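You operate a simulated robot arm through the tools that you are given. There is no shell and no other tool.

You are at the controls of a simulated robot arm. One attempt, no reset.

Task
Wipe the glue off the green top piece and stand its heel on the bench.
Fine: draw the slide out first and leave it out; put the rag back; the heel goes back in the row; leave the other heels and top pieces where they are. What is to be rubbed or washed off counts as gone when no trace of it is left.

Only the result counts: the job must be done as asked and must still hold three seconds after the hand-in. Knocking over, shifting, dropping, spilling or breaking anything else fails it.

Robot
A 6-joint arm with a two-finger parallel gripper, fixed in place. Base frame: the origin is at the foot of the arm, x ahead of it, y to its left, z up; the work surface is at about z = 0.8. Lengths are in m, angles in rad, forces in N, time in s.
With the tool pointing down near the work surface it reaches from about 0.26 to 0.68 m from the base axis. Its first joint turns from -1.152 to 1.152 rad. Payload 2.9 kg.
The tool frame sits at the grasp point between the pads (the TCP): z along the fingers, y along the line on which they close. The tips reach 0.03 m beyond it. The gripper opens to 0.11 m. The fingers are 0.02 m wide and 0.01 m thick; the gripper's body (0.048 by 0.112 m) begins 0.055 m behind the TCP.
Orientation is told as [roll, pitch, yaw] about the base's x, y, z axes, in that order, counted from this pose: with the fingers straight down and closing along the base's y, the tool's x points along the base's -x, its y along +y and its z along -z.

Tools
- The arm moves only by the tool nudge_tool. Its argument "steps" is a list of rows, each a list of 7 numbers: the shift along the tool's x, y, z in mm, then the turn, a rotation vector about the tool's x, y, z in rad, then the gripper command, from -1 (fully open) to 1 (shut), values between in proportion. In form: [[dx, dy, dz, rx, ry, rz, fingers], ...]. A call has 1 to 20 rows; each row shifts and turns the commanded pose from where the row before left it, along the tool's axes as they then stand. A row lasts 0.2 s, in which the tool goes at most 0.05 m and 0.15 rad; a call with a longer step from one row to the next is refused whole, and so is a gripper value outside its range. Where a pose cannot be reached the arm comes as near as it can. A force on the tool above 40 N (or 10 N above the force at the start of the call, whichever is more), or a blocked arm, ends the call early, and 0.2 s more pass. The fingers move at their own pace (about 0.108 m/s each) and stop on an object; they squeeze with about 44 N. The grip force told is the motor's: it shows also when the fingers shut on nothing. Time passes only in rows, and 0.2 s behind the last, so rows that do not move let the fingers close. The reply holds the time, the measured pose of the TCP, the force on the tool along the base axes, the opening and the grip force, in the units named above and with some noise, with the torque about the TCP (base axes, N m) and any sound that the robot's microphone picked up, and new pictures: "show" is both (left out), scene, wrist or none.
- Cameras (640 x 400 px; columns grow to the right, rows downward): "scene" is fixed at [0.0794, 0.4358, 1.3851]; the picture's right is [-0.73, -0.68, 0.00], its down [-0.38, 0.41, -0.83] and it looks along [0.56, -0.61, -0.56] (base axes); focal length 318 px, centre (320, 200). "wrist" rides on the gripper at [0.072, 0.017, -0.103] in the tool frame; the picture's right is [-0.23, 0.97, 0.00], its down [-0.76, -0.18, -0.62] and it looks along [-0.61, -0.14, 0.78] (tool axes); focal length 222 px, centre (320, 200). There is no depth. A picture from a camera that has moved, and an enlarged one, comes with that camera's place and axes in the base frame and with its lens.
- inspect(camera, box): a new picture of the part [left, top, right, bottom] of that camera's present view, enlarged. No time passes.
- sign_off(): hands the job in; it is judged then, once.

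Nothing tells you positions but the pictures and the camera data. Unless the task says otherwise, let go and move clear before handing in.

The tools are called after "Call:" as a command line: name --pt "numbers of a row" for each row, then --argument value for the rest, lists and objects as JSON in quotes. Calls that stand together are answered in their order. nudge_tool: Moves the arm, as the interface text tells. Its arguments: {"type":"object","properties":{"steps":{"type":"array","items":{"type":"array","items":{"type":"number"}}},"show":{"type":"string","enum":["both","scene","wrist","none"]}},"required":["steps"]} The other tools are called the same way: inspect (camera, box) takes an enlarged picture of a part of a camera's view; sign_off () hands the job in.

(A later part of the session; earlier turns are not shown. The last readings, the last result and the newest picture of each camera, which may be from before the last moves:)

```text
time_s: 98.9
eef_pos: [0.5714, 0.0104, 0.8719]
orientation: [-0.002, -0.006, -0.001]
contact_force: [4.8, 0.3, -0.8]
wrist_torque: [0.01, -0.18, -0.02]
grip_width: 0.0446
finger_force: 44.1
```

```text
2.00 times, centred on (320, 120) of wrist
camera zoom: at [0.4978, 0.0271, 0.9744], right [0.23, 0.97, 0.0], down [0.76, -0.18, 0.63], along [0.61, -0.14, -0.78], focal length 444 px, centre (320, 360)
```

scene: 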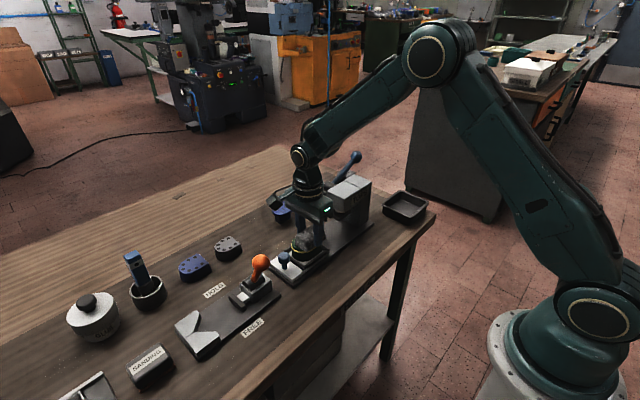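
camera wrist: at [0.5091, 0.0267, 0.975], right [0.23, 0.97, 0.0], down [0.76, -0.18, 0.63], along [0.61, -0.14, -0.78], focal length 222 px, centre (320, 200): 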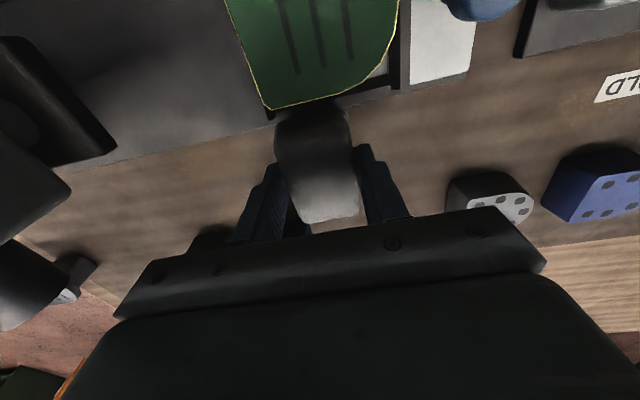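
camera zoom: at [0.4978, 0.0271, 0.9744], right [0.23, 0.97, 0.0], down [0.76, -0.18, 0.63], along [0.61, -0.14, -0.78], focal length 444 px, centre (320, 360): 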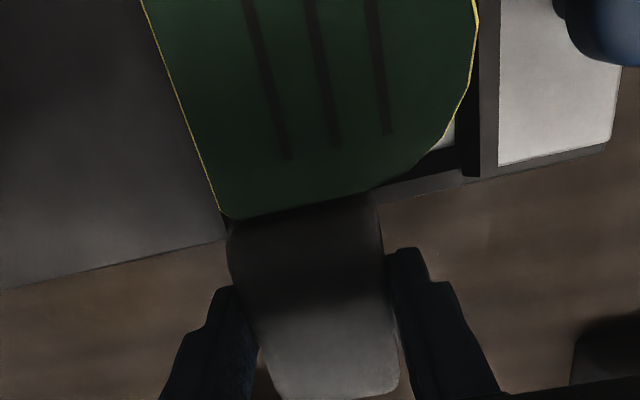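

Contact with the +x side. I rub a few millimetres along y and then look at that part of the bead.

Call:
nudge_tool --pt "1 0 0 0 0 0 1" --pt "0 3 0 0 0 0 1" --pt "0 3 0 0 0 0 1" --pt "0 3 0 0 0 0 1" --pt "0 -3 0 0 0 0 1" --pt "0 -3 0 0 0 0 1" --pt "0 -3 0 0 0 0 1" --pt "0 -3 0 0 0 0 1" --pt "0 -3 0 0 0 0 1" --pt "0 3 0 0 0 0 1" --pt "0 3 0 0 0 0 1" --pt "0 3 0 0 0 0 1" --pt "0 3 0 0 0 0 1" --pt "0 0 0 0 0 0 1" --show "none"

```text
time_s: 101.9
eef_pos: [0.5696, 0.0152, 0.8715]
orientation: [0.0, -0.003, 0.0]
contact_force: [13.0, 1.9, 0.7]
wrist_torque: [0.08, -0.42, -0.04]
grip_width: 0.0448
finger_force: 44.2
```

Call:
nudge_tool --pt "-4 0 0 0 0 0 1" --pt "-12 0 0 0 0 0 1" --pt "-10 0 -20 0 0 0 1" --pt "0 0 -25 0 0 0 1" --pt "-20 0 -20 0 0 0 1" --pt "0 0 0 0 0 0 1" --show "none"

Call:
inspect --camera "scene" --box '[270, 210, 350, 270]'

Call:
inspect --camera "wrist" --box '[200, 0, 400, 160]'

```text
time_s: 103.3
eef_pos: [0.6121, 0.0159, 0.9361]
orientation: [0.0, -0.005, 0.001]
contact_force: [0.7, 0.5, -0.1]
wrist_torque: [-0.02, -0.02, -0.01]
grip_width: 0.0445
finger_force: 43.6
```

```text
6.67 times, centred on (310, 240) of scene
camera zoom: at [0.0794, 0.4358, 1.3851], right [-0.73, -0.68, 0.0], down [-0.38, 0.41, -0.83], along [0.56, -0.61, -0.56], focal length 2119 px, centre (387, -67)
```

zoom: 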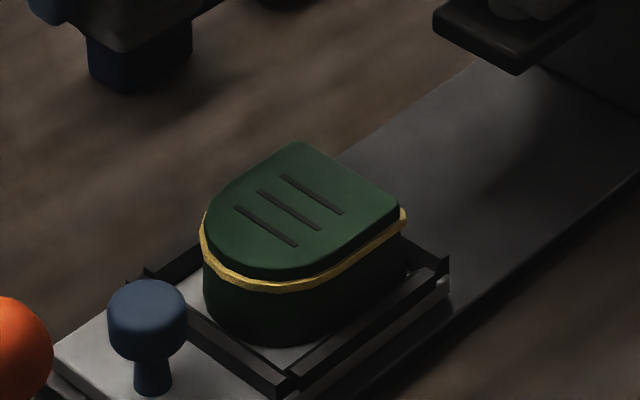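

```text
2.50 times, centred on (300, 80) of wrist
camera zoom: at [0.5413, 0.0337, 1.0397], right [0.23, 0.97, 0.0], down [0.76, -0.18, 0.63], along [0.61, -0.14, -0.78], focal length 555 px, centre (370, 500)
```

zoom: 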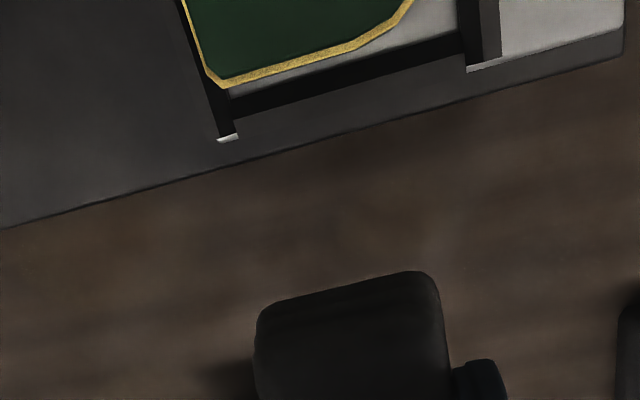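

The bead looks unchanged after a short rub. I'll give the same spot one longer rub to be sure whether it is wipeable or just the bond line.

Call:
nudge_tool --pt "20 0 0 0 0 0 1" --pt "0 0 25 0 0 0 1" --pt "0 0 25 0 0 0 1" --pt "0 0 14 0 0 0 1" --pt "15 0 0 0 0 0 1" --pt "4 0 0 0 0 0 1" --pt "2 0 0 0 0 0 1" --pt "1 0 0 0 0 0 1" --pt "0 0 0 0 0 0 1" --show "none"

```text
time_s: 105.3
eef_pos: [0.5717, 0.0151, 0.8729]
orientation: [0.0, -0.003, 0.0]
contact_force: [-0.3, 0.4, -0.7]
wrist_torque: [0.0, 0.01, -0.01]
grip_width: 0.0443
finger_force: 43.9
```

Call:
nudge_tool --pt "2 0 0 0 0 0 1" --pt "1 0 0 0 0 0 1" --pt "0.7 0 0 0 0 0 1" --pt "0 0 0 0 0 0 1" --show "none"

```text
time_s: 106.3
eef_pos: [0.5702, 0.0152, 0.8729]
orientation: [0.0, -0.005, -0.001]
contact_force: [2.7, -0.1, 0.2]
wrist_torque: [0.01, -0.14, 0.06]
grip_width: 0.0445
finger_force: 44.1
```

Call:
nudge_tool --pt "1 0 0 0 0 0 1" --pt "0 -4 0 0 0 0 1" --pt "0 -4 0 0 0 0 1" --pt "0 -4 0 0 0 0 1" --pt "0 4 0 0 0 0 1" --pt "0 4 0 0 0 0 1" --pt "0 4 0 0 0 0 1" --pt "0 4 0 0 0 0 1" --pt "0 -4 0 0 0 0 1" --pt "0 -4 0 0 0 0 1" --pt "0 -4 0 0 0 0 1" --pt "0 -4 0 0 0 0 1" --pt "0 4 0 0 0 0 1" --pt "0 4 0 0 0 0 1" --pt "0 4 0 0 0 0 1" --pt "0 -4 0 0 0 0 1" --pt "0 -4 0 0 0 0 1" --pt "0 4 0 0 0 0 1" --pt "0 4 0 0 0 0 1" --show "none"

Call:
nudge_tool --pt "-4 0 0 0 0 0 1" --pt "-12 0 0 0 0 0 1" --pt "-10 0 -20 0 0 0 1" --pt "0 0 -25 0 0 0 1" --pt "-20 0 -20 0 0 0 1" --pt "0 0 0 0 0 0 1" --show "wrist"

Call:
inspect --camera "wrist" --box '[200, 0, 400, 160]'

Call:
inspect --camera "scene" --box '[270, 210, 350, 270]'

```text
time_s: 110.3
eef_pos: [0.5674, 0.0161, 0.8735]
orientation: [0.0, -0.006, -0.002]
contact_force: [15.1, 0.2, 1.9]
wrist_torque: [0.04, -0.51, 0.02]
grip_width: 0.0446
finger_force: 43.7
```

```text
time_s: 111.7
eef_pos: [0.6116, 0.0134, 0.9395]
orientation: [-0.001, -0.003, -0.001]
contact_force: [0.0, -0.5, -0.2]
wrist_torque: [-0.01, 0.01, 0.03]
grip_width: 0.0446
finger_force: 43.6
camera wrist: at [0.5402, 0.031, 1.0416], right [0.23, 0.97, 0.0], down [0.76, -0.18, 0.63], along [0.61, -0.14, -0.78], focal length 222 px, centre (320, 200)
```

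wrist: 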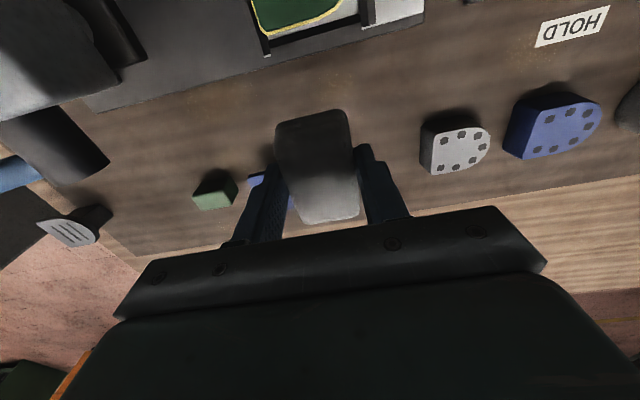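

```text
2.50 times, centred on (300, 80) of wrist
camera zoom: at [0.5402, 0.031, 1.0416], right [0.23, 0.97, 0.0], down [0.76, -0.18, 0.63], along [0.61, -0.14, -0.78], focal length 555 px, centre (370, 500)
```

zoom: 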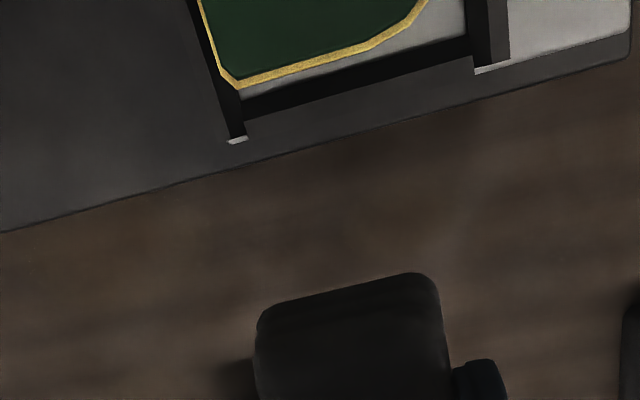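

```text
6.67 times, centred on (310, 240) of scene
camera zoom: at [0.0794, 0.4358, 1.3851], right [-0.73, -0.68, 0.0], down [-0.38, 0.41, -0.83], along [0.56, -0.61, -0.56], focal length 2119 px, centre (387, -67)
```

zoom: 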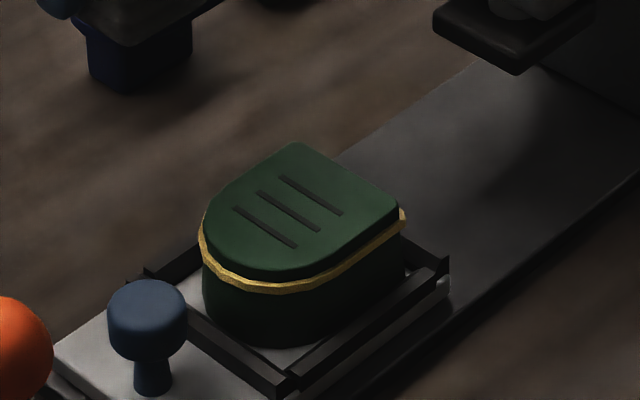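

The bead did not change at all, so it is the bond line of the joint, not something to wipe; the smear on top is gone. Next I put the rag back: first set it down at the free spot to regrip it with the outward tilt.

Call:
nudge_tool --pt "0 0 0 0 0 -0.132 1" --pt "0 0 0 0 0 -0.132 1" --pt "0 0 0 0 0 -0.132 1" --pt "-5.7 30.8 0 0 0 0 1" --pt "0 0 25 0 0 0 1" --pt "0 0 25 0 0 0 1" --pt "0 0 25 0 0 0 1" --pt "0 0 15 0 0 0 1" --pt "0 0 4 0 0 0 1" --pt "0 0 0 0 0 0 1" --show "both"

Call:
inspect --camera "scene" --box '[220, 170, 340, 270]'

```text
time_s: 113.9
eef_pos: [0.6076, 0.0458, 0.8441]
orientation: [-0.001, -0.004, 0.396]
contact_force: [-0.2, -0.1, 0.1]
wrist_torque: [0.01, 0.03, -0.04]
grip_width: 0.0444
finger_force: 43.3
camera wrist: at [0.5344, 0.0334, 0.947], right [-0.17, 0.99, 0.0], down [0.77, 0.13, 0.63], along [0.62, 0.1, -0.78], focal length 222 px, centre (320, 200)
```

scene: 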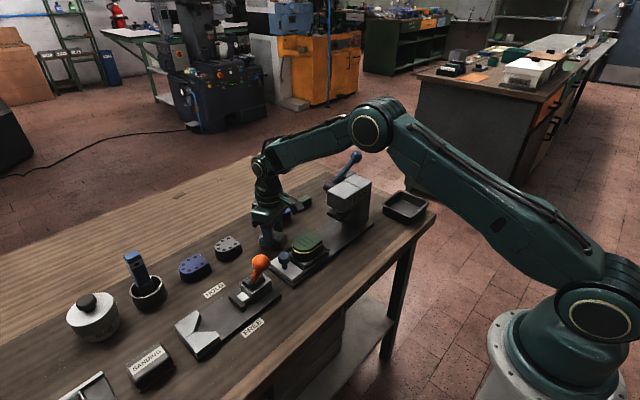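
wrist: 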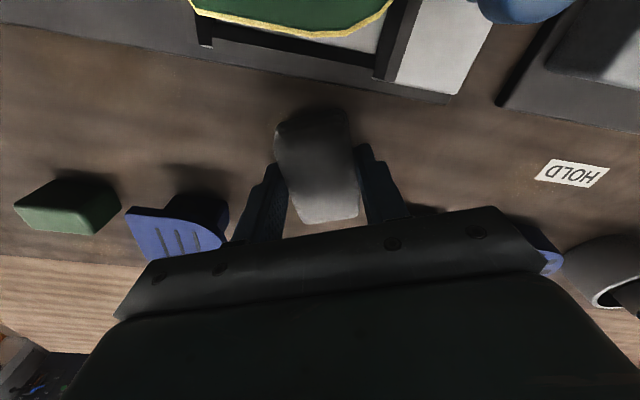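

```text
4.00 times, centred on (280, 220) of scene
camera zoom: at [0.0794, 0.4358, 1.3851], right [-0.73, -0.68, 0.0], down [-0.38, 0.41, -0.83], along [0.56, -0.61, -0.56], focal length 1271 px, centre (480, 120)
```

zoom: 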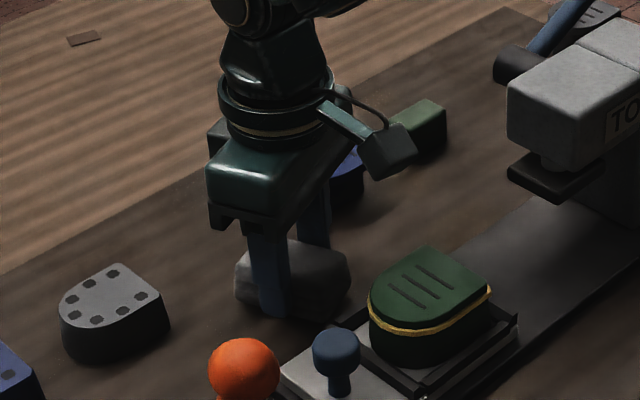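

Call:
nudge_tool --pt "0 0 2 0 0 0 1" --pt "0 0 2 0 0 0 1" --pt "0 0 1 0 0 0 1" --pt "0 0 0 0 0 0 1" --show "none"

```text
time_s: 114.9
eef_pos: [0.6079, 0.046, 0.8385]
orientation: [0.0, -0.003, 0.396]
contact_force: [-0.8, -0.3, -1.0]
wrist_torque: [0.0, 0.02, 0.03]
grip_width: 0.0446
finger_force: 44.0
```

Call:
nudge_tool --pt "0 0 1.5 0 0 0 1" --pt "0 0 0 0 0 0 1" --show "none"

```text
time_s: 115.5
eef_pos: [0.6073, 0.045, 0.8389]
orientation: [-0.002, -0.003, 0.394]
contact_force: [-4.0, -0.1, 12.5]
wrist_torque: [-0.09, 0.56, -0.11]
grip_width: 0.0448
finger_force: 44.3
```

Call:
nudge_tool --pt "0 0 0 0 0 0 -0.36" --pt "0 0 0 0 0 0 -0.36" --pt "0 0 -10 0 0 0 -0.36" --pt "0 0 -30 0 0 0 -0.36" --pt "0 0 -40 0 0 0 -0.36" --pt "0 0 -40 0 0 0 -0.36" --pt "0 0 0 0 0 0.15 -0.36" --pt "0 0 0 0 0 0.15 -0.36" --pt "0 0 0 0 0 0.15 -0.36" --pt "0 0 0 0 0 0.15 -0.36" --pt "0 0 0 0 0 0.15 -0.36" --pt "0 0 0 0 0 0.15 -0.36" --pt "0 0 0 0 0 0.15 -0.36" --pt "0 0 0 0 0 0.15 -0.36" --pt "0 0 0 0 0 0.15 -0.36" --pt "0 0 0 0 0 0.15 -0.36" --pt "0 0 0 0 0 0.15 -0.36" --pt "0 0 0 0 0 0.15 -0.36" --show "none"

Call:
nudge_tool --pt "0 0 0 0 0 0.15 -0.36" --pt "0 0 0 0 0 0.15 -0.36" --pt "0 0 0 0 0 0.15 -0.36" --pt "0 0 0 0 0 0.15 -0.36" --pt "0 0 0 0 0 0.15 -0.36" --pt "0 0 0 0 0 0.15 -0.36" --pt "0 0 0 0 0 0.15 -0.36" --pt "0 0 0 0 0 0.15 -0.36" --pt "0 0 0 0 0 0.139 -0.36" --pt "0 0 0 0 0.1 0 -0.36" --pt "0 0 0 0 0.1 0 -0.36" --pt "0 0 0 0 0 0 -0.36" --show "both"

Call:
inspect --camera "wrist" --box '[200, 20, 480, 240]'

```text
time_s: 119.3
eef_pos: [0.6067, 0.0472, 0.9573]
orientation: [0.004, 0.0, -1.407]
contact_force: [0.7, 0.1, 0.5]
wrist_torque: [-0.02, -0.02, 0.01]
grip_width: 0.0748
finger_force: 0.0
```

```text
time_s: 121.9
eef_pos: [0.6062, 0.0465, 0.9583]
orientation: [-0.001, 0.205, -2.741]
contact_force: [0.0, 0.3, -0.3]
wrist_torque: [-0.02, -0.01, 0.01]
grip_width: 0.0748
finger_force: 0.0
camera wrist: at [0.6605, 0.0502, 1.0731], right [0.17, -0.98, -0.05], down [-0.87, -0.17, 0.46], along [-0.46, -0.04, -0.89], focal length 222 px, centre (320, 200)
```

scene: 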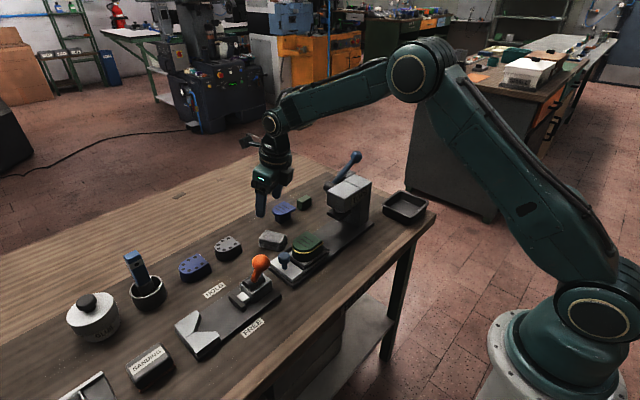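
wrist: 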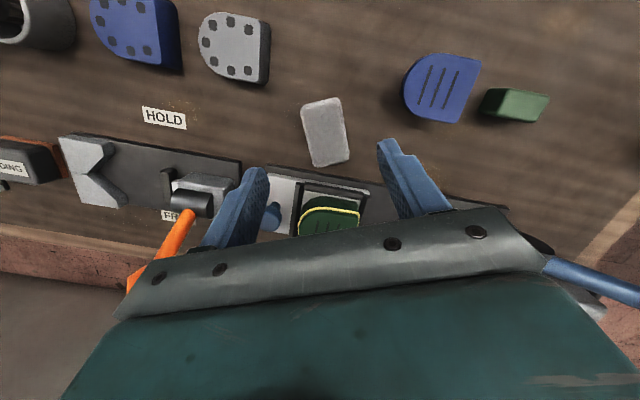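

```text
1.82 times, centred on (340, 130) of wrist
camera zoom: at [0.6605, 0.0502, 1.0731], right [0.17, -0.98, -0.05], down [-0.87, -0.17, 0.46], along [-0.46, -0.04, -0.89], focal length 404 px, centre (284, 327)
```

zoom: 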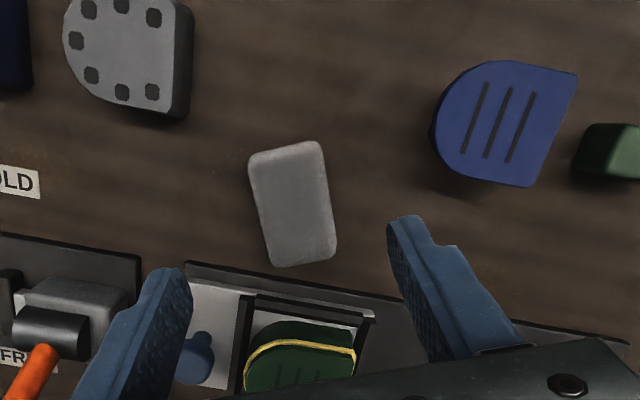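

Call:
nudge_tool --pt "-5.3 0.7 27 0 0 0 -0.36" --pt "-5.3 0.7 27 0 0 0 -0.36" --pt "-5.3 0.7 27 0 0 0 -0.36" --pt "-4.3 0 22 0 0 0 -0.36" --pt "-2.4 0 12 0 0 0 -0.36" --pt "-1 0 5 0 0 0 -0.36" --pt "0 0 0 0 0 0 -0.36" --show "wrist"

Call:
inspect --camera "wrist" --box '[200, 20, 480, 240]'

```text
time_s: 123.5
eef_pos: [0.6093, 0.0446, 0.8356]
orientation: [0.002, 0.203, -2.741]
contact_force: [-0.1, 0.1, 0.4]
wrist_torque: [0.02, 0.05, 0.04]
grip_width: 0.0748
finger_force: 0.0
camera wrist: at [0.6624, 0.0483, 0.9512], right [0.17, -0.98, -0.04], down [-0.87, -0.17, 0.46], along [-0.46, -0.04, -0.89], focal length 222 px, centre (320, 200)
```

wrist: 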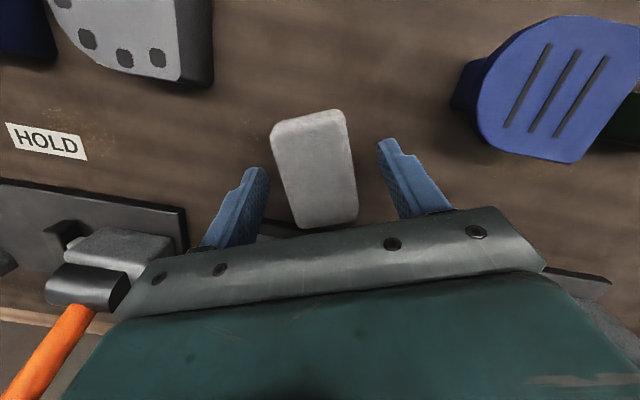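

```text
1.82 times, centred on (340, 130) of wrist
camera zoom: at [0.6624, 0.0483, 0.9512], right [0.17, -0.98, -0.04], down [-0.87, -0.17, 0.46], along [-0.46, -0.04, -0.89], focal length 404 px, centre (284, 327)
```

zoom: 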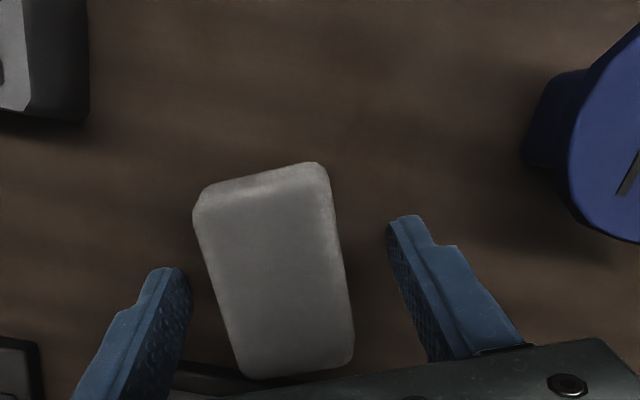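

Call:
nudge_tool --pt "-0.7 0 3.5 0 0 0 -0.36" --pt "0 0 0 0 0 0 -0.36" --pt "0 0 0 0 0 0 0.2" --pt "0 0 0 0 0 0 1" --pt "0 0 0 0 0 0 1" --pt "0 0 0 0 0 0 1" --pt "0.6 0 -3 0 0 0 1" --pt "0.6 0 -3 0 0 0 1" --pt "0.8 0 -4 0 0 0 1" --pt "1 0 -5 0 0 0 1" --pt "1 0 -5 0 0 0 1" --pt "0 0 0 0 0 0 1" --show "wrist"

Call:
inspect --camera "wrist" --box '[200, 20, 480, 240]'

Call:
inspect --camera "scene" --box '[220, 170, 340, 270]'

```text
time_s: 126.1
eef_pos: [0.6095, 0.0446, 0.852]
orientation: [0.001, 0.204, -2.741]
contact_force: [0.2, -0.1, 0.4]
wrist_torque: [0.0, 0.01, -0.02]
grip_width: 0.0448
finger_force: 44.0
camera wrist: at [0.6628, 0.0488, 0.9677], right [0.17, -0.98, -0.04], down [-0.87, -0.17, 0.46], along [-0.46, -0.04, -0.89], focal length 222 px, centre (320, 200)
```

wrist: 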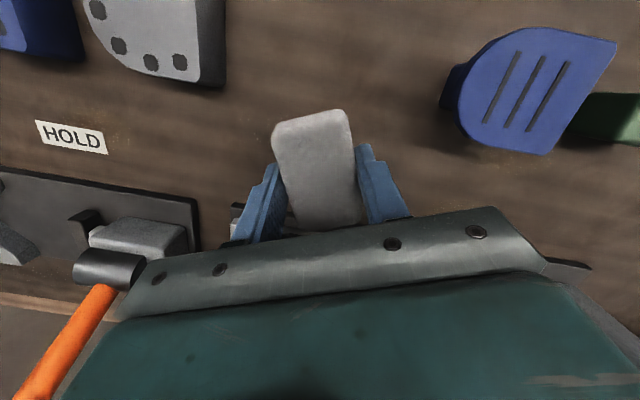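

```text
1.82 times, centred on (340, 130) of wrist
camera zoom: at [0.6628, 0.0488, 0.9677], right [0.17, -0.98, -0.04], down [-0.87, -0.17, 0.46], along [-0.46, -0.04, -0.89], focal length 404 px, centre (284, 327)
```

zoom: 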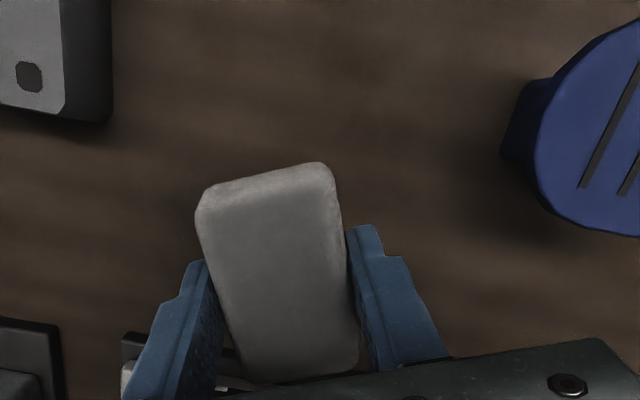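

```text
4.00 times, centred on (280, 220) of scene
camera zoom: at [0.0794, 0.4358, 1.3851], right [-0.73, -0.68, 0.0], down [-0.38, 0.41, -0.83], along [0.56, -0.61, -0.56], focal length 1271 px, centre (480, 120)
```

zoom: 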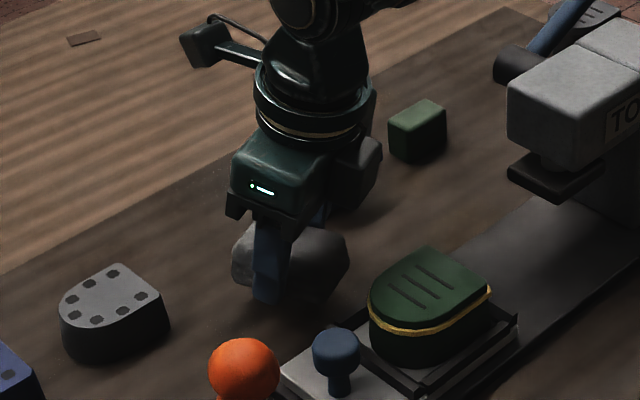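

The rag is held with the tilt again. I carry it up and over toward its place.

Call:
nudge_tool --pt "4 0 -19.6 0 0 0 1" --pt "5.1 0 -24.5 0 0 0 1" --pt "5.1 0 -24.5 0 0 0 1" --pt "5.1 0 -24.5 0 0 0 1" --pt "5.1 0 -24.5 0 0 0 1" --pt "5.1 0 -24.5 0 0 0 1" --pt "-6.4 17.3 -5.2 0 0 0 1" --pt "-6.4 17.3 -5.2 0 0 0 1" --pt "-6.4 17.3 -5.2 0 0 0 1" --pt "-6.4 17.3 -5.2 0 0 0 1" --pt "-6.4 17.3 -5.2 0 0 0 1" --pt "-6.4 17.3 -5.2 0 0 0 1" --pt "-6.4 17.3 -5.2 0 0 0 1" --pt "-6.4 17.3 -5.2 0 0 0 1" --pt "0 0 0 0 0 0 1" --show "scene"

```text
time_s: 129.3
eef_pos: [0.6071, -0.1055, 1.0285]
orientation: [-0.001, 0.203, -2.742]
contact_force: [-0.2, -0.2, -0.3]
wrist_torque: [0.0, -0.04, -0.02]
grip_width: 0.0451
finger_force: 43.9
```

scene: 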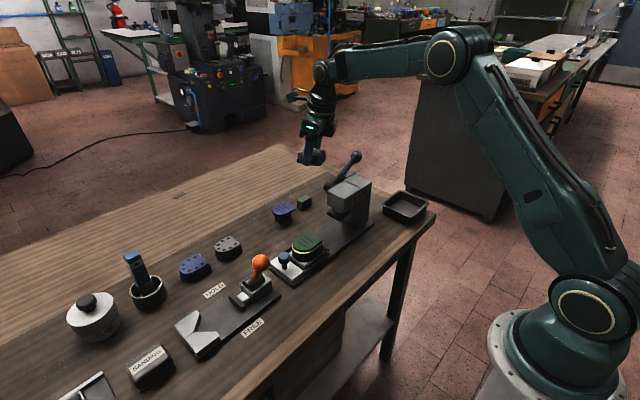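

Call:
nudge_tool --pt "-3.7 18.8 -2.1 0 0 0 1" --pt "-3.7 18.8 -2.1 0 0 0 1" --pt "-3.7 18.8 -2.1 0 0 0 1" --pt "-3.7 18.8 -2.1 0 0 0 1" --pt "-3.7 18.8 -2.1 0 0 0 1" --pt "0 0 0 -0.0269 0 0.1306 1" --pt "0 0 0 -0.0269 0 0.1306 1" --pt "0 0 0 -0.0269 0 0.1306 1" --pt "0 0 0 0 0 0 1" --show "wrist"

Call:
inspect --camera "scene" --box '[270, 80, 390, 220]'

```text
time_s: 131.3
eef_pos: [0.6281, -0.1996, 1.0338]
orientation: [0.003, 0.205, 3.142]
contact_force: [0.1, 0.6, -1.6]
wrist_torque: [-0.02, 0.0, 0.01]
grip_width: 0.0451
finger_force: 44.0
camera wrist: at [0.6782, -0.2164, 1.1501], right [-0.22, -0.97, -0.04], down [-0.87, 0.18, 0.46], along [-0.44, 0.14, -0.89], focal length 222 px, centre (320, 200)
```

wrist: 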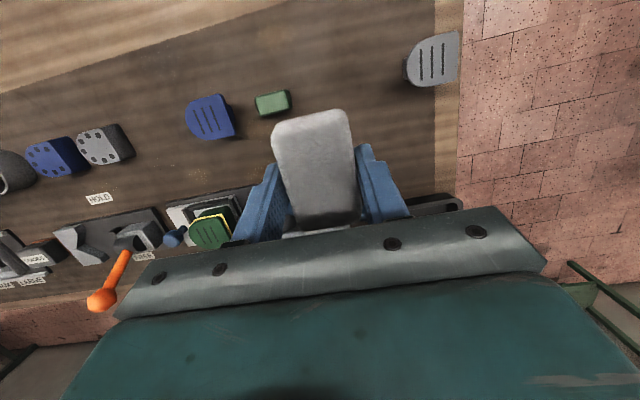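

```text
2.86 times, centred on (330, 150) of scene
camera zoom: at [0.0794, 0.4358, 1.3851], right [-0.73, -0.68, 0.0], down [-0.38, 0.41, -0.83], along [0.56, -0.61, -0.56], focal length 908 px, centre (291, 343)
```

zoom: 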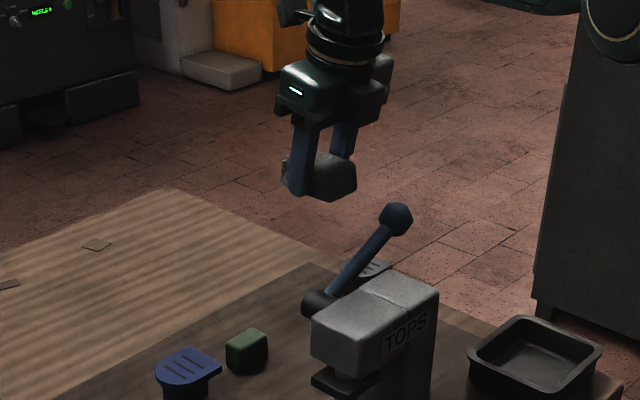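

Call:
nudge_tool --pt "4.9 9.5 15.9 0 0 0 1" --pt "4.9 9.5 15.9 0 0 0 1" --pt "4.9 9.5 15.9 0 0 0 1" --pt "2.3 2.7 20.9 0 0 0 1" --pt "2.3 2.7 20.9 0 0 0 1" --pt "2.3 2.7 20.9 0 0 0 1" --pt "0 0 0 0 0 0 1" --show "wrist"

```text
time_s: 132.9
eef_pos: [0.6702, -0.2356, 0.9304]
orientation: [0.002, 0.204, 3.141]
contact_force: [0.4, -0.5, -0.9]
wrist_torque: [-0.01, -0.01, 0.0]
grip_width: 0.0451
finger_force: 44.1
camera wrist: at [0.7205, -0.2532, 1.0466], right [-0.22, -0.97, -0.04], down [-0.87, 0.18, 0.46], along [-0.44, 0.14, -0.89], focal length 222 px, centre (320, 200)
```

wrist: 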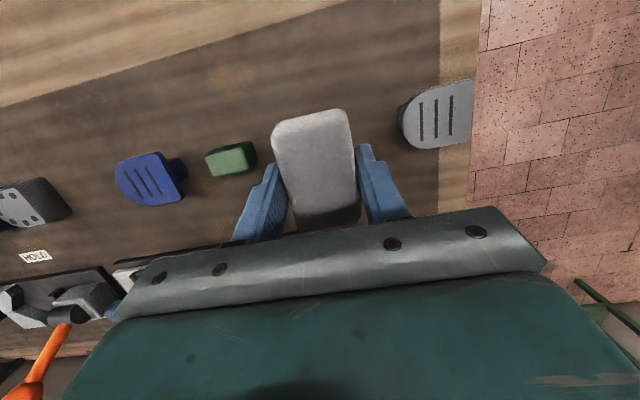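

Call:
nudge_tool --pt "-4 0 24 0 0 0 1" --pt "-4 0 24 0 0 0 1" --pt "-4 0 24 0 0 0 1" --pt "-3 0 18 0 0 0 1" --pt "-0.6 0 4 0 0 0 1" --pt "0 0 0 0 0 0 1" --show "wrist"

Call:
inspect --camera "scene" --box '[290, 130, 370, 200]'

```text
time_s: 134.3
eef_pos: [0.6731, -0.2377, 0.8354]
orientation: [0.002, 0.205, 3.142]
contact_force: [-0.1, -0.4, -0.7]
wrist_torque: [0.0, -0.01, 0.0]
grip_width: 0.0449
finger_force: 43.9
camera wrist: at [0.7243, -0.2543, 0.9513], right [-0.22, -0.97, -0.04], down [-0.87, 0.18, 0.46], along [-0.44, 0.14, -0.89], focal length 222 px, centre (320, 200)
```

wrist: 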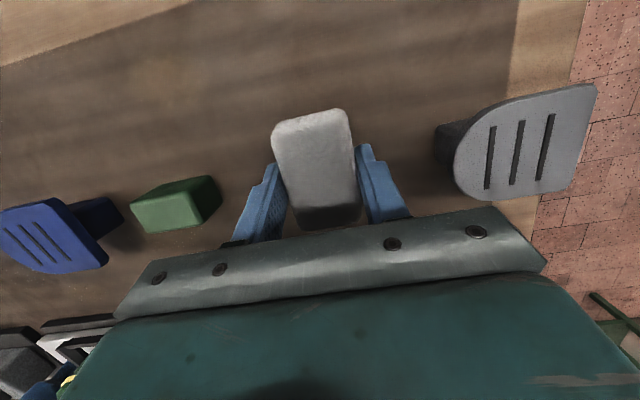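

```text
5.71 times, centred on (330, 165) of scene
camera zoom: at [0.0794, 0.4358, 1.3851], right [-0.73, -0.68, 0.0], down [-0.38, 0.41, -0.83], along [0.56, -0.61, -0.56], focal length 1816 px, centre (263, 400)
```

zoom: 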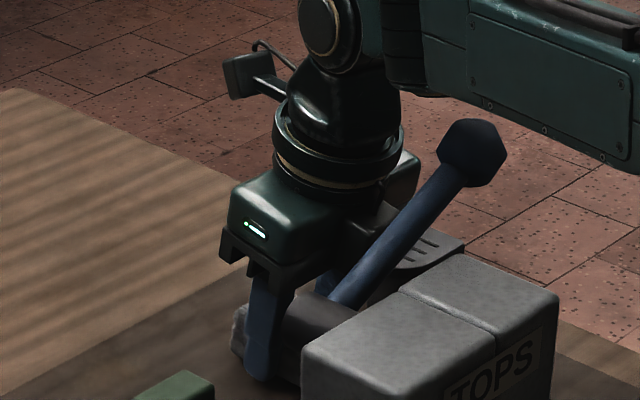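

Call:
nudge_tool --pt "-0.3 0 1.5 0 0 0 1" --pt "-0.3 0 1.5 0 0 0 1" --pt "0 0 0 0 0 0 1" --show "none"

```text
time_s: 135.1
eef_pos: [0.6751, -0.2371, 0.832]
orientation: [0.001, 0.203, 3.14]
contact_force: [0.6, -0.7, -0.8]
wrist_torque: [-0.02, -0.02, 0.03]
grip_width: 0.0448
finger_force: 44.1
```

Call:
nudge_tool --pt "0 0 0 0 0 0 0.0" --pt "0 0 0 0 0 0 -0.36" --pt "0 0 0 0 0 0 -0.36" --pt "2 0 -10 0 0 0 -0.36" --pt "5 0 -25 0 0 0 -0.36" --pt "5 0 -25 0 0 0 -0.36" --pt "5 0 -25 0 0 0 -0.36" --pt "0 0 0 0 0 0 -0.36" --show "wrist"

Call:
inspect --camera "wrist" --box '[200, 20, 480, 220]'

```text
time_s: 136.9
eef_pos: [0.674, -0.2372, 0.9187]
orientation: [0.003, 0.202, 3.142]
contact_force: [-0.4, 0.2, 1.0]
wrist_torque: [0.0, 0.02, 0.02]
grip_width: 0.0746
finger_force: 0.0
camera wrist: at [0.7239, -0.2544, 1.0341], right [-0.22, -0.97, -0.04], down [-0.87, 0.18, 0.46], along [-0.44, 0.14, -0.89], focal length 222 px, centre (320, 200)
```

wrist: 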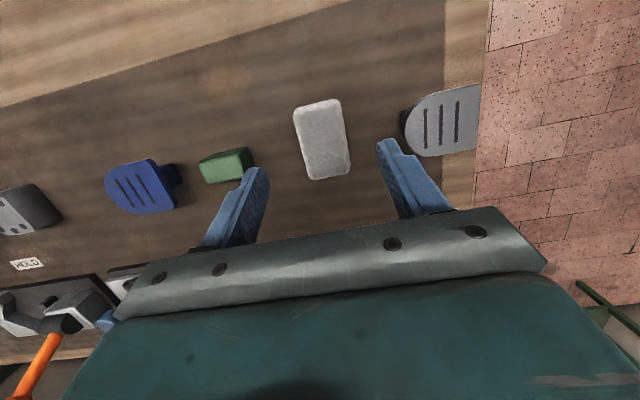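

```text
2.00 times, centred on (340, 120) of wrist
camera zoom: at [0.7239, -0.2544, 1.0341], right [-0.22, -0.97, -0.04], down [-0.87, 0.18, 0.46], along [-0.44, 0.14, -0.89], focal length 444 px, centre (280, 360)
```

zoom: 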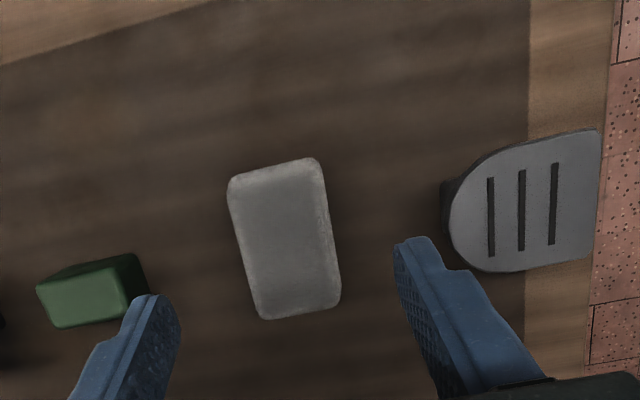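

The rag is back within about 3 mm of its old place. I retract along the safe path and go look at the row of heels to locate the free slot.

Call:
nudge_tool --pt "-2.3 -3 -31 0 0 0 -0.36" --pt "-2.3 -3 -31 0 0 0 -0.36" --pt "-4.8 -15 -26.5 0 0 0 -0.36" --pt "-4.8 -15 -26.5 0 0 0 -0.36" --pt "-20 -15 -10 0 -0.1 0 -0.36" --pt "-20 -15 0 0 -0.1 0 -0.36" --pt "0 0 0 0 0 0 -0.36" --show "scene"

```text
time_s: 138.5
eef_pos: [0.5952, -0.17, 1.0314]
orientation: [0.002, 0.002, 3.141]
contact_force: [-0.4, 0.0, 0.3]
wrist_torque: [0.0, -0.01, -0.01]
grip_width: 0.0748
finger_force: 0.0
```

scene: 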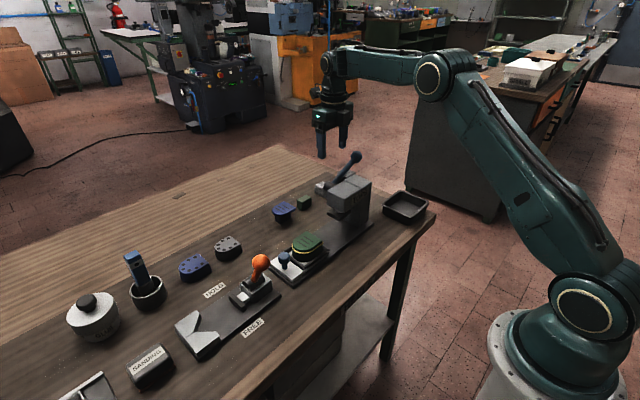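

Call:
nudge_tool --pt "0 0 -30 0 0 0 -0.36" --pt "0 0 0 0 0 -0.15 -0.36" --pt "0 0 0 0 0 -0.15 -0.36" --pt "0 0 0 0 0 -0.15 -0.36" --pt "0 0 0 0 0 -0.15 -0.36" --pt "0 0 0 0 0 -0.15 -0.36" --pt "0 0 0 0 0 -0.15 -0.36" --pt "0 0 0 0 0 -0.15 -0.36" --pt "0 0 0 0 0 -0.15 -0.36" --pt "0 0 0 0 0 -0.15 -0.36" --pt "0 0 0 0 0 -0.15 -0.36" --pt "0 0 0 0 0 -0.0708 -0.36" --pt "45 -15 0 0 0 0 -1" --pt "45 -15 0 0 0 0 -1" --pt "45 -15 0 0 0 0 -1" --pt "45 -15 0 0 0 0 -1" --pt "40 -15 0 0 0 0 -1" --pt "0 0 0 0 0 0 -1" --show "both"

Call:
inspect --camera "scene" --box '[140, 190, 360, 310]'

Call:
inspect --camera "wrist" --box '[260, 40, 420, 200]'

```text
time_s: 142.3
eef_pos: [0.521, 0.0517, 1.0597]
orientation: [0.003, -0.002, -1.573]
contact_force: [-0.2, 0.2, 0.1]
wrist_torque: [-0.06, -0.02, -0.02]
grip_width: 0.1101
finger_force: 0.1
camera wrist: at [0.5374, 0.1239, 1.1634], right [0.97, -0.23, 0.0], down [-0.18, -0.76, 0.62], along [-0.14, -0.61, -0.78], focal length 222 px, centre (320, 200)
```

scene: 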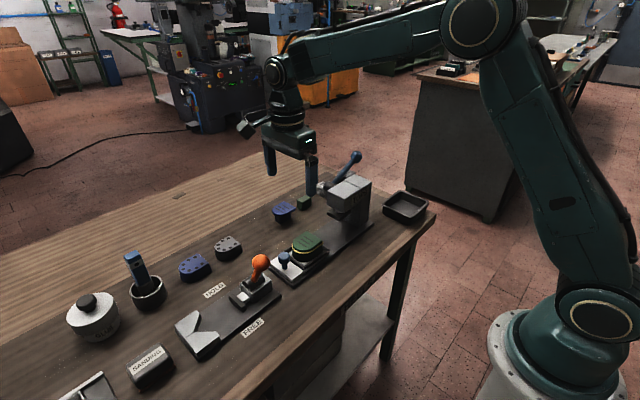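
wrist: 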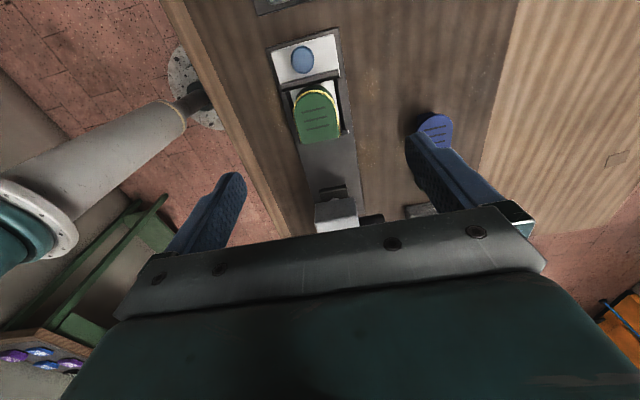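

```text
2.91 times, centred on (250, 250) of scene
camera zoom: at [0.0794, 0.4359, 1.3851], right [-0.73, -0.68, 0.0], down [-0.38, 0.41, -0.83], along [0.56, -0.61, -0.56], focal length 925 px, centre (524, 54)
```

zoom: 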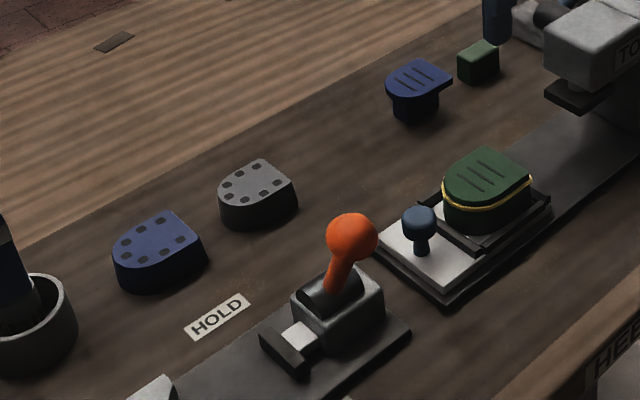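

```text
2.50 times, centred on (340, 120) of wrist
camera zoom: at [0.5374, 0.1239, 1.1634], right [0.97, -0.23, 0.0], down [-0.18, -0.76, 0.62], along [-0.14, -0.61, -0.78], focal length 555 px, centre (270, 400)
```

zoom: 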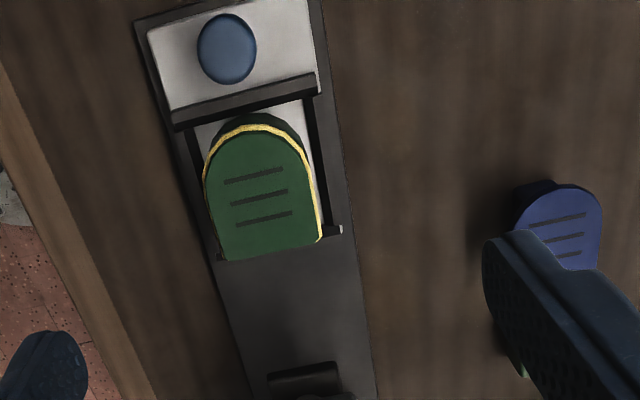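

The heel's centre is about (0.509, 0.026), sides at x 0.480 to 0.538. I go above it with the fingers closing along x and lower to z 0.860, staying above the slide's rim.

Call:
nudge_tool --pt "-33 -12 0 0 0 0 -1" --pt "0 0 40 0 0 0 -1" --pt "0 0 40 0 0 0 -1" --pt "0 0 40 0 0 0 -1" --pt "0 0 30 0 0 0 -1" --pt "0 0 20 0 0 0 -1" --pt "0 0 0 0 0 0 -1" --show "both"

Call:
inspect --camera "scene" --box '[250, 190, 370, 280]'

Call:
inspect --camera "wrist" --box '[200, 40, 460, 240]'

```text
time_s: 143.9
eef_pos: [0.5097, 0.0167, 0.8918]
orientation: [0.004, -0.002, -1.573]
contact_force: [-0.2, 0.8, 0.7]
wrist_torque: [-0.01, -0.02, -0.01]
grip_width: 0.1102
finger_force: 0.1
camera wrist: at [0.5272, 0.0889, 0.9946], right [0.97, -0.23, 0.0], down [-0.18, -0.76, 0.62], along [-0.14, -0.61, -0.78], focal length 222 px, centre (320, 200)
```

scene: 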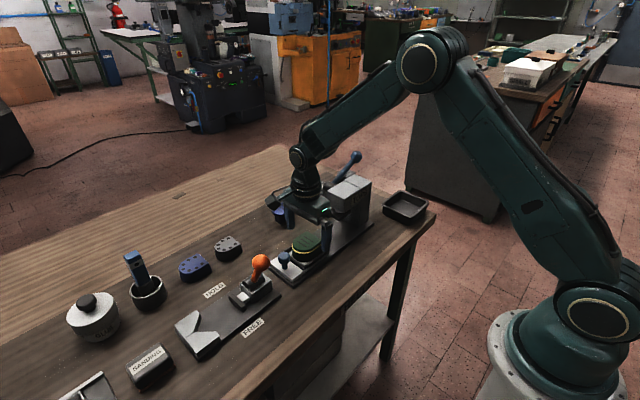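
wrist: 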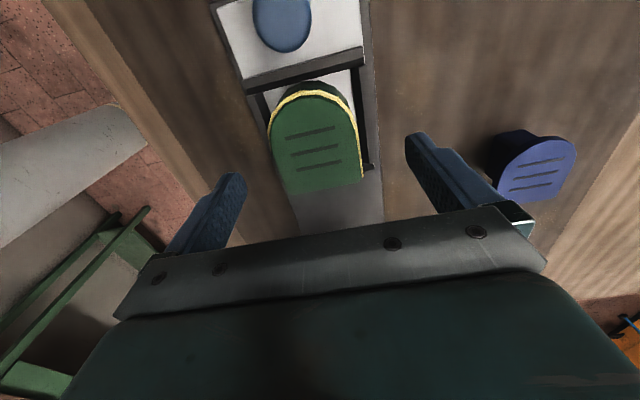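

```text
4.44 times, centred on (310, 235) of scene
camera zoom: at [0.0794, 0.4358, 1.3851], right [-0.73, -0.68, 0.0], down [-0.38, 0.41, -0.83], along [0.56, -0.61, -0.56], focal length 1413 px, centre (364, 44)
```

zoom: 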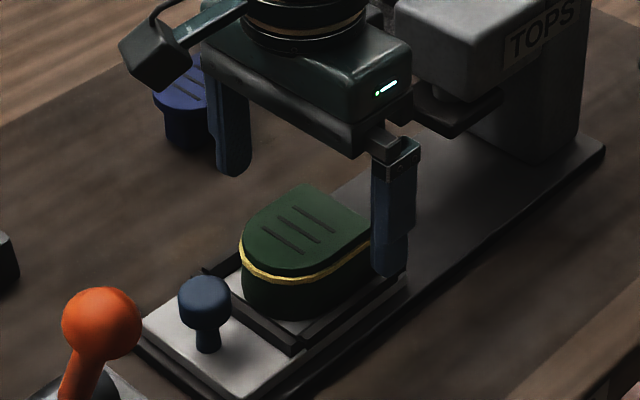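

```text
2.00 times, centred on (330, 140) of wrist
camera zoom: at [0.5272, 0.0889, 0.9946], right [0.97, -0.23, 0.0], down [-0.18, -0.76, 0.62], along [-0.14, -0.61, -0.78], focal length 444 px, centre (300, 320)
```

zoom: 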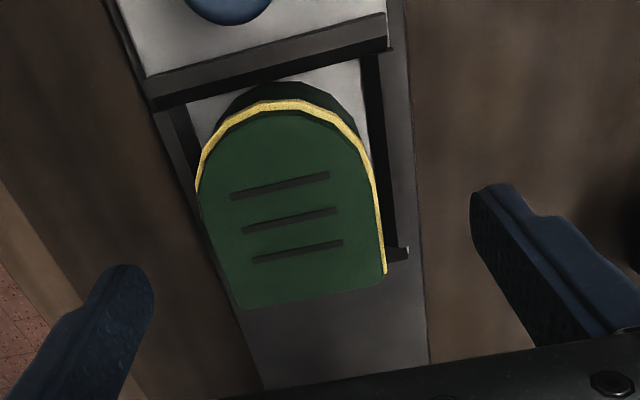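

Call:
nudge_tool --pt "0 1 15 0 0 0 -1" --pt "0 0 10 0 0 0 -1" --pt "0 0 6 0 0 0 -1" --pt "0 0 0 0 0 0 -1" --show "none"

Call:
inspect --camera "scene" --box '[270, 200, 370, 270]'

Call:
inspect --camera "wrist" --box '[200, 40, 460, 240]'

```text
time_s: 144.9
eef_pos: [0.5092, 0.0156, 0.8606]
orientation: [0.003, -0.001, -1.573]
contact_force: [0.3, 0.7, -0.1]
wrist_torque: [0.0, -0.01, 0.01]
grip_width: 0.11
finger_force: 0.1
```

```text
5.71 times, centred on (320, 235) of scene
camera zoom: at [0.0794, 0.4358, 1.3851], right [-0.73, -0.68, 0.0], down [-0.38, 0.41, -0.83], along [0.56, -0.61, -0.56], focal length 1816 px, centre (320, 0)
```

zoom: 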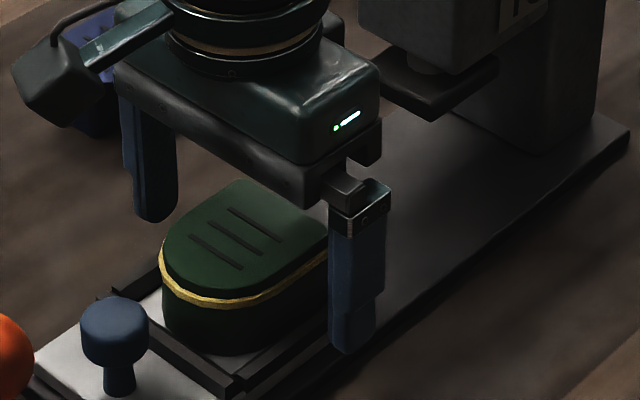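

```text
2.00 times, centred on (330, 140) of wrist
camera zoom: at [0.5267, 0.0893, 0.964], right [0.97, -0.23, 0.0], down [-0.18, -0.76, 0.62], along [-0.14, -0.61, -0.78], focal length 444 px, centre (300, 320)
```

zoom: 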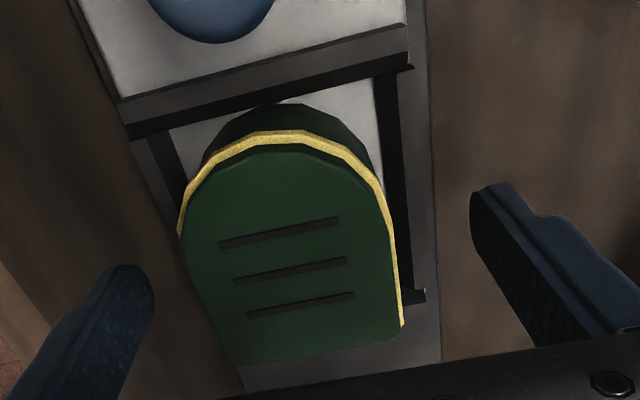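

Call:
nudge_tool --pt "0 0 0 0 0 0 -0.2" --pt "0 0 0 0 0 0 0.2" --pt "0 0 0 0 0 0 1" --pt "0 0 0 0 0 0 1" --pt "0 0 0 0 0 0 1" --show "none"

```text
time_s: 146.1
eef_pos: [0.5093, 0.0167, 0.8604]
orientation: [0.004, -0.003, -1.574]
contact_force: [-0.4, -0.3, 0.6]
wrist_torque: [-0.01, 0.08, 0.01]
grip_width: 0.0579
finger_force: 43.8
```

Heel gripped (0.058 m). I lift it slowly out of the rim and check.

Call:
nudge_tool --pt "0 0 -2 0 0 0 1" --pt "0 0 -3 0 0 0 1" --pt "0 0 -4 0 0 0 1" --pt "0 0 -5 0 0 0 1" --pt "0 0 -6 0 0 0 1" --pt "0 0 -8 0 0 0 1" --pt "0 0 -10 0 0 0 1" --pt "0 0 0 0 0 0 1" --show "none"

Call:
inspect --camera "scene" --box '[250, 180, 370, 270]'

Call:
inspect --camera "wrist" --box '[200, 40, 460, 240]'

```text
time_s: 147.9
eef_pos: [0.5099, 0.0179, 0.8981]
orientation: [0.003, 0.0, -1.574]
contact_force: [0.4, -1.2, -2.2]
wrist_torque: [0.01, 0.02, -0.01]
grip_width: 0.0578
finger_force: 44.1
```

```text
4.44 times, centred on (310, 225) of scene
camera zoom: at [0.0795, 0.4358, 1.3851], right [-0.73, -0.68, 0.0], down [-0.38, 0.41, -0.83], along [0.56, -0.61, -0.56], focal length 1413 px, centre (364, 89)
```

zoom: 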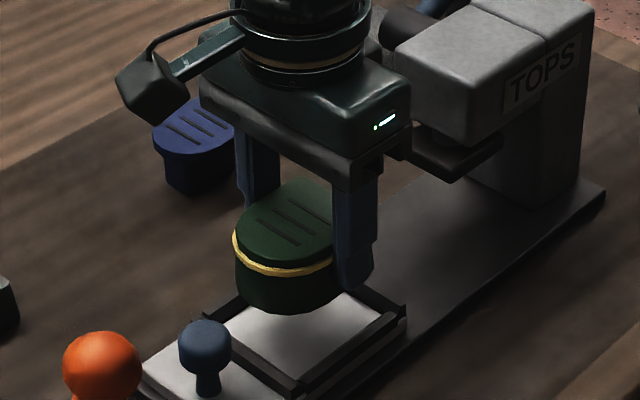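

```text
2.00 times, centred on (330, 140) of wrist
camera zoom: at [0.5269, 0.0904, 1.0017], right [0.97, -0.23, 0.0], down [-0.18, -0.76, 0.62], along [-0.14, -0.61, -0.78], focal length 444 px, centre (300, 320)
```

zoom: 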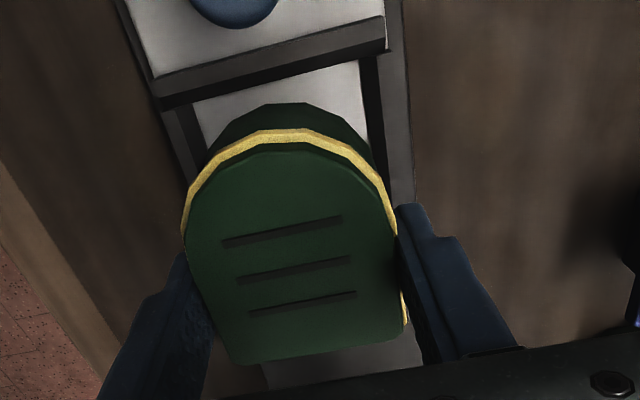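

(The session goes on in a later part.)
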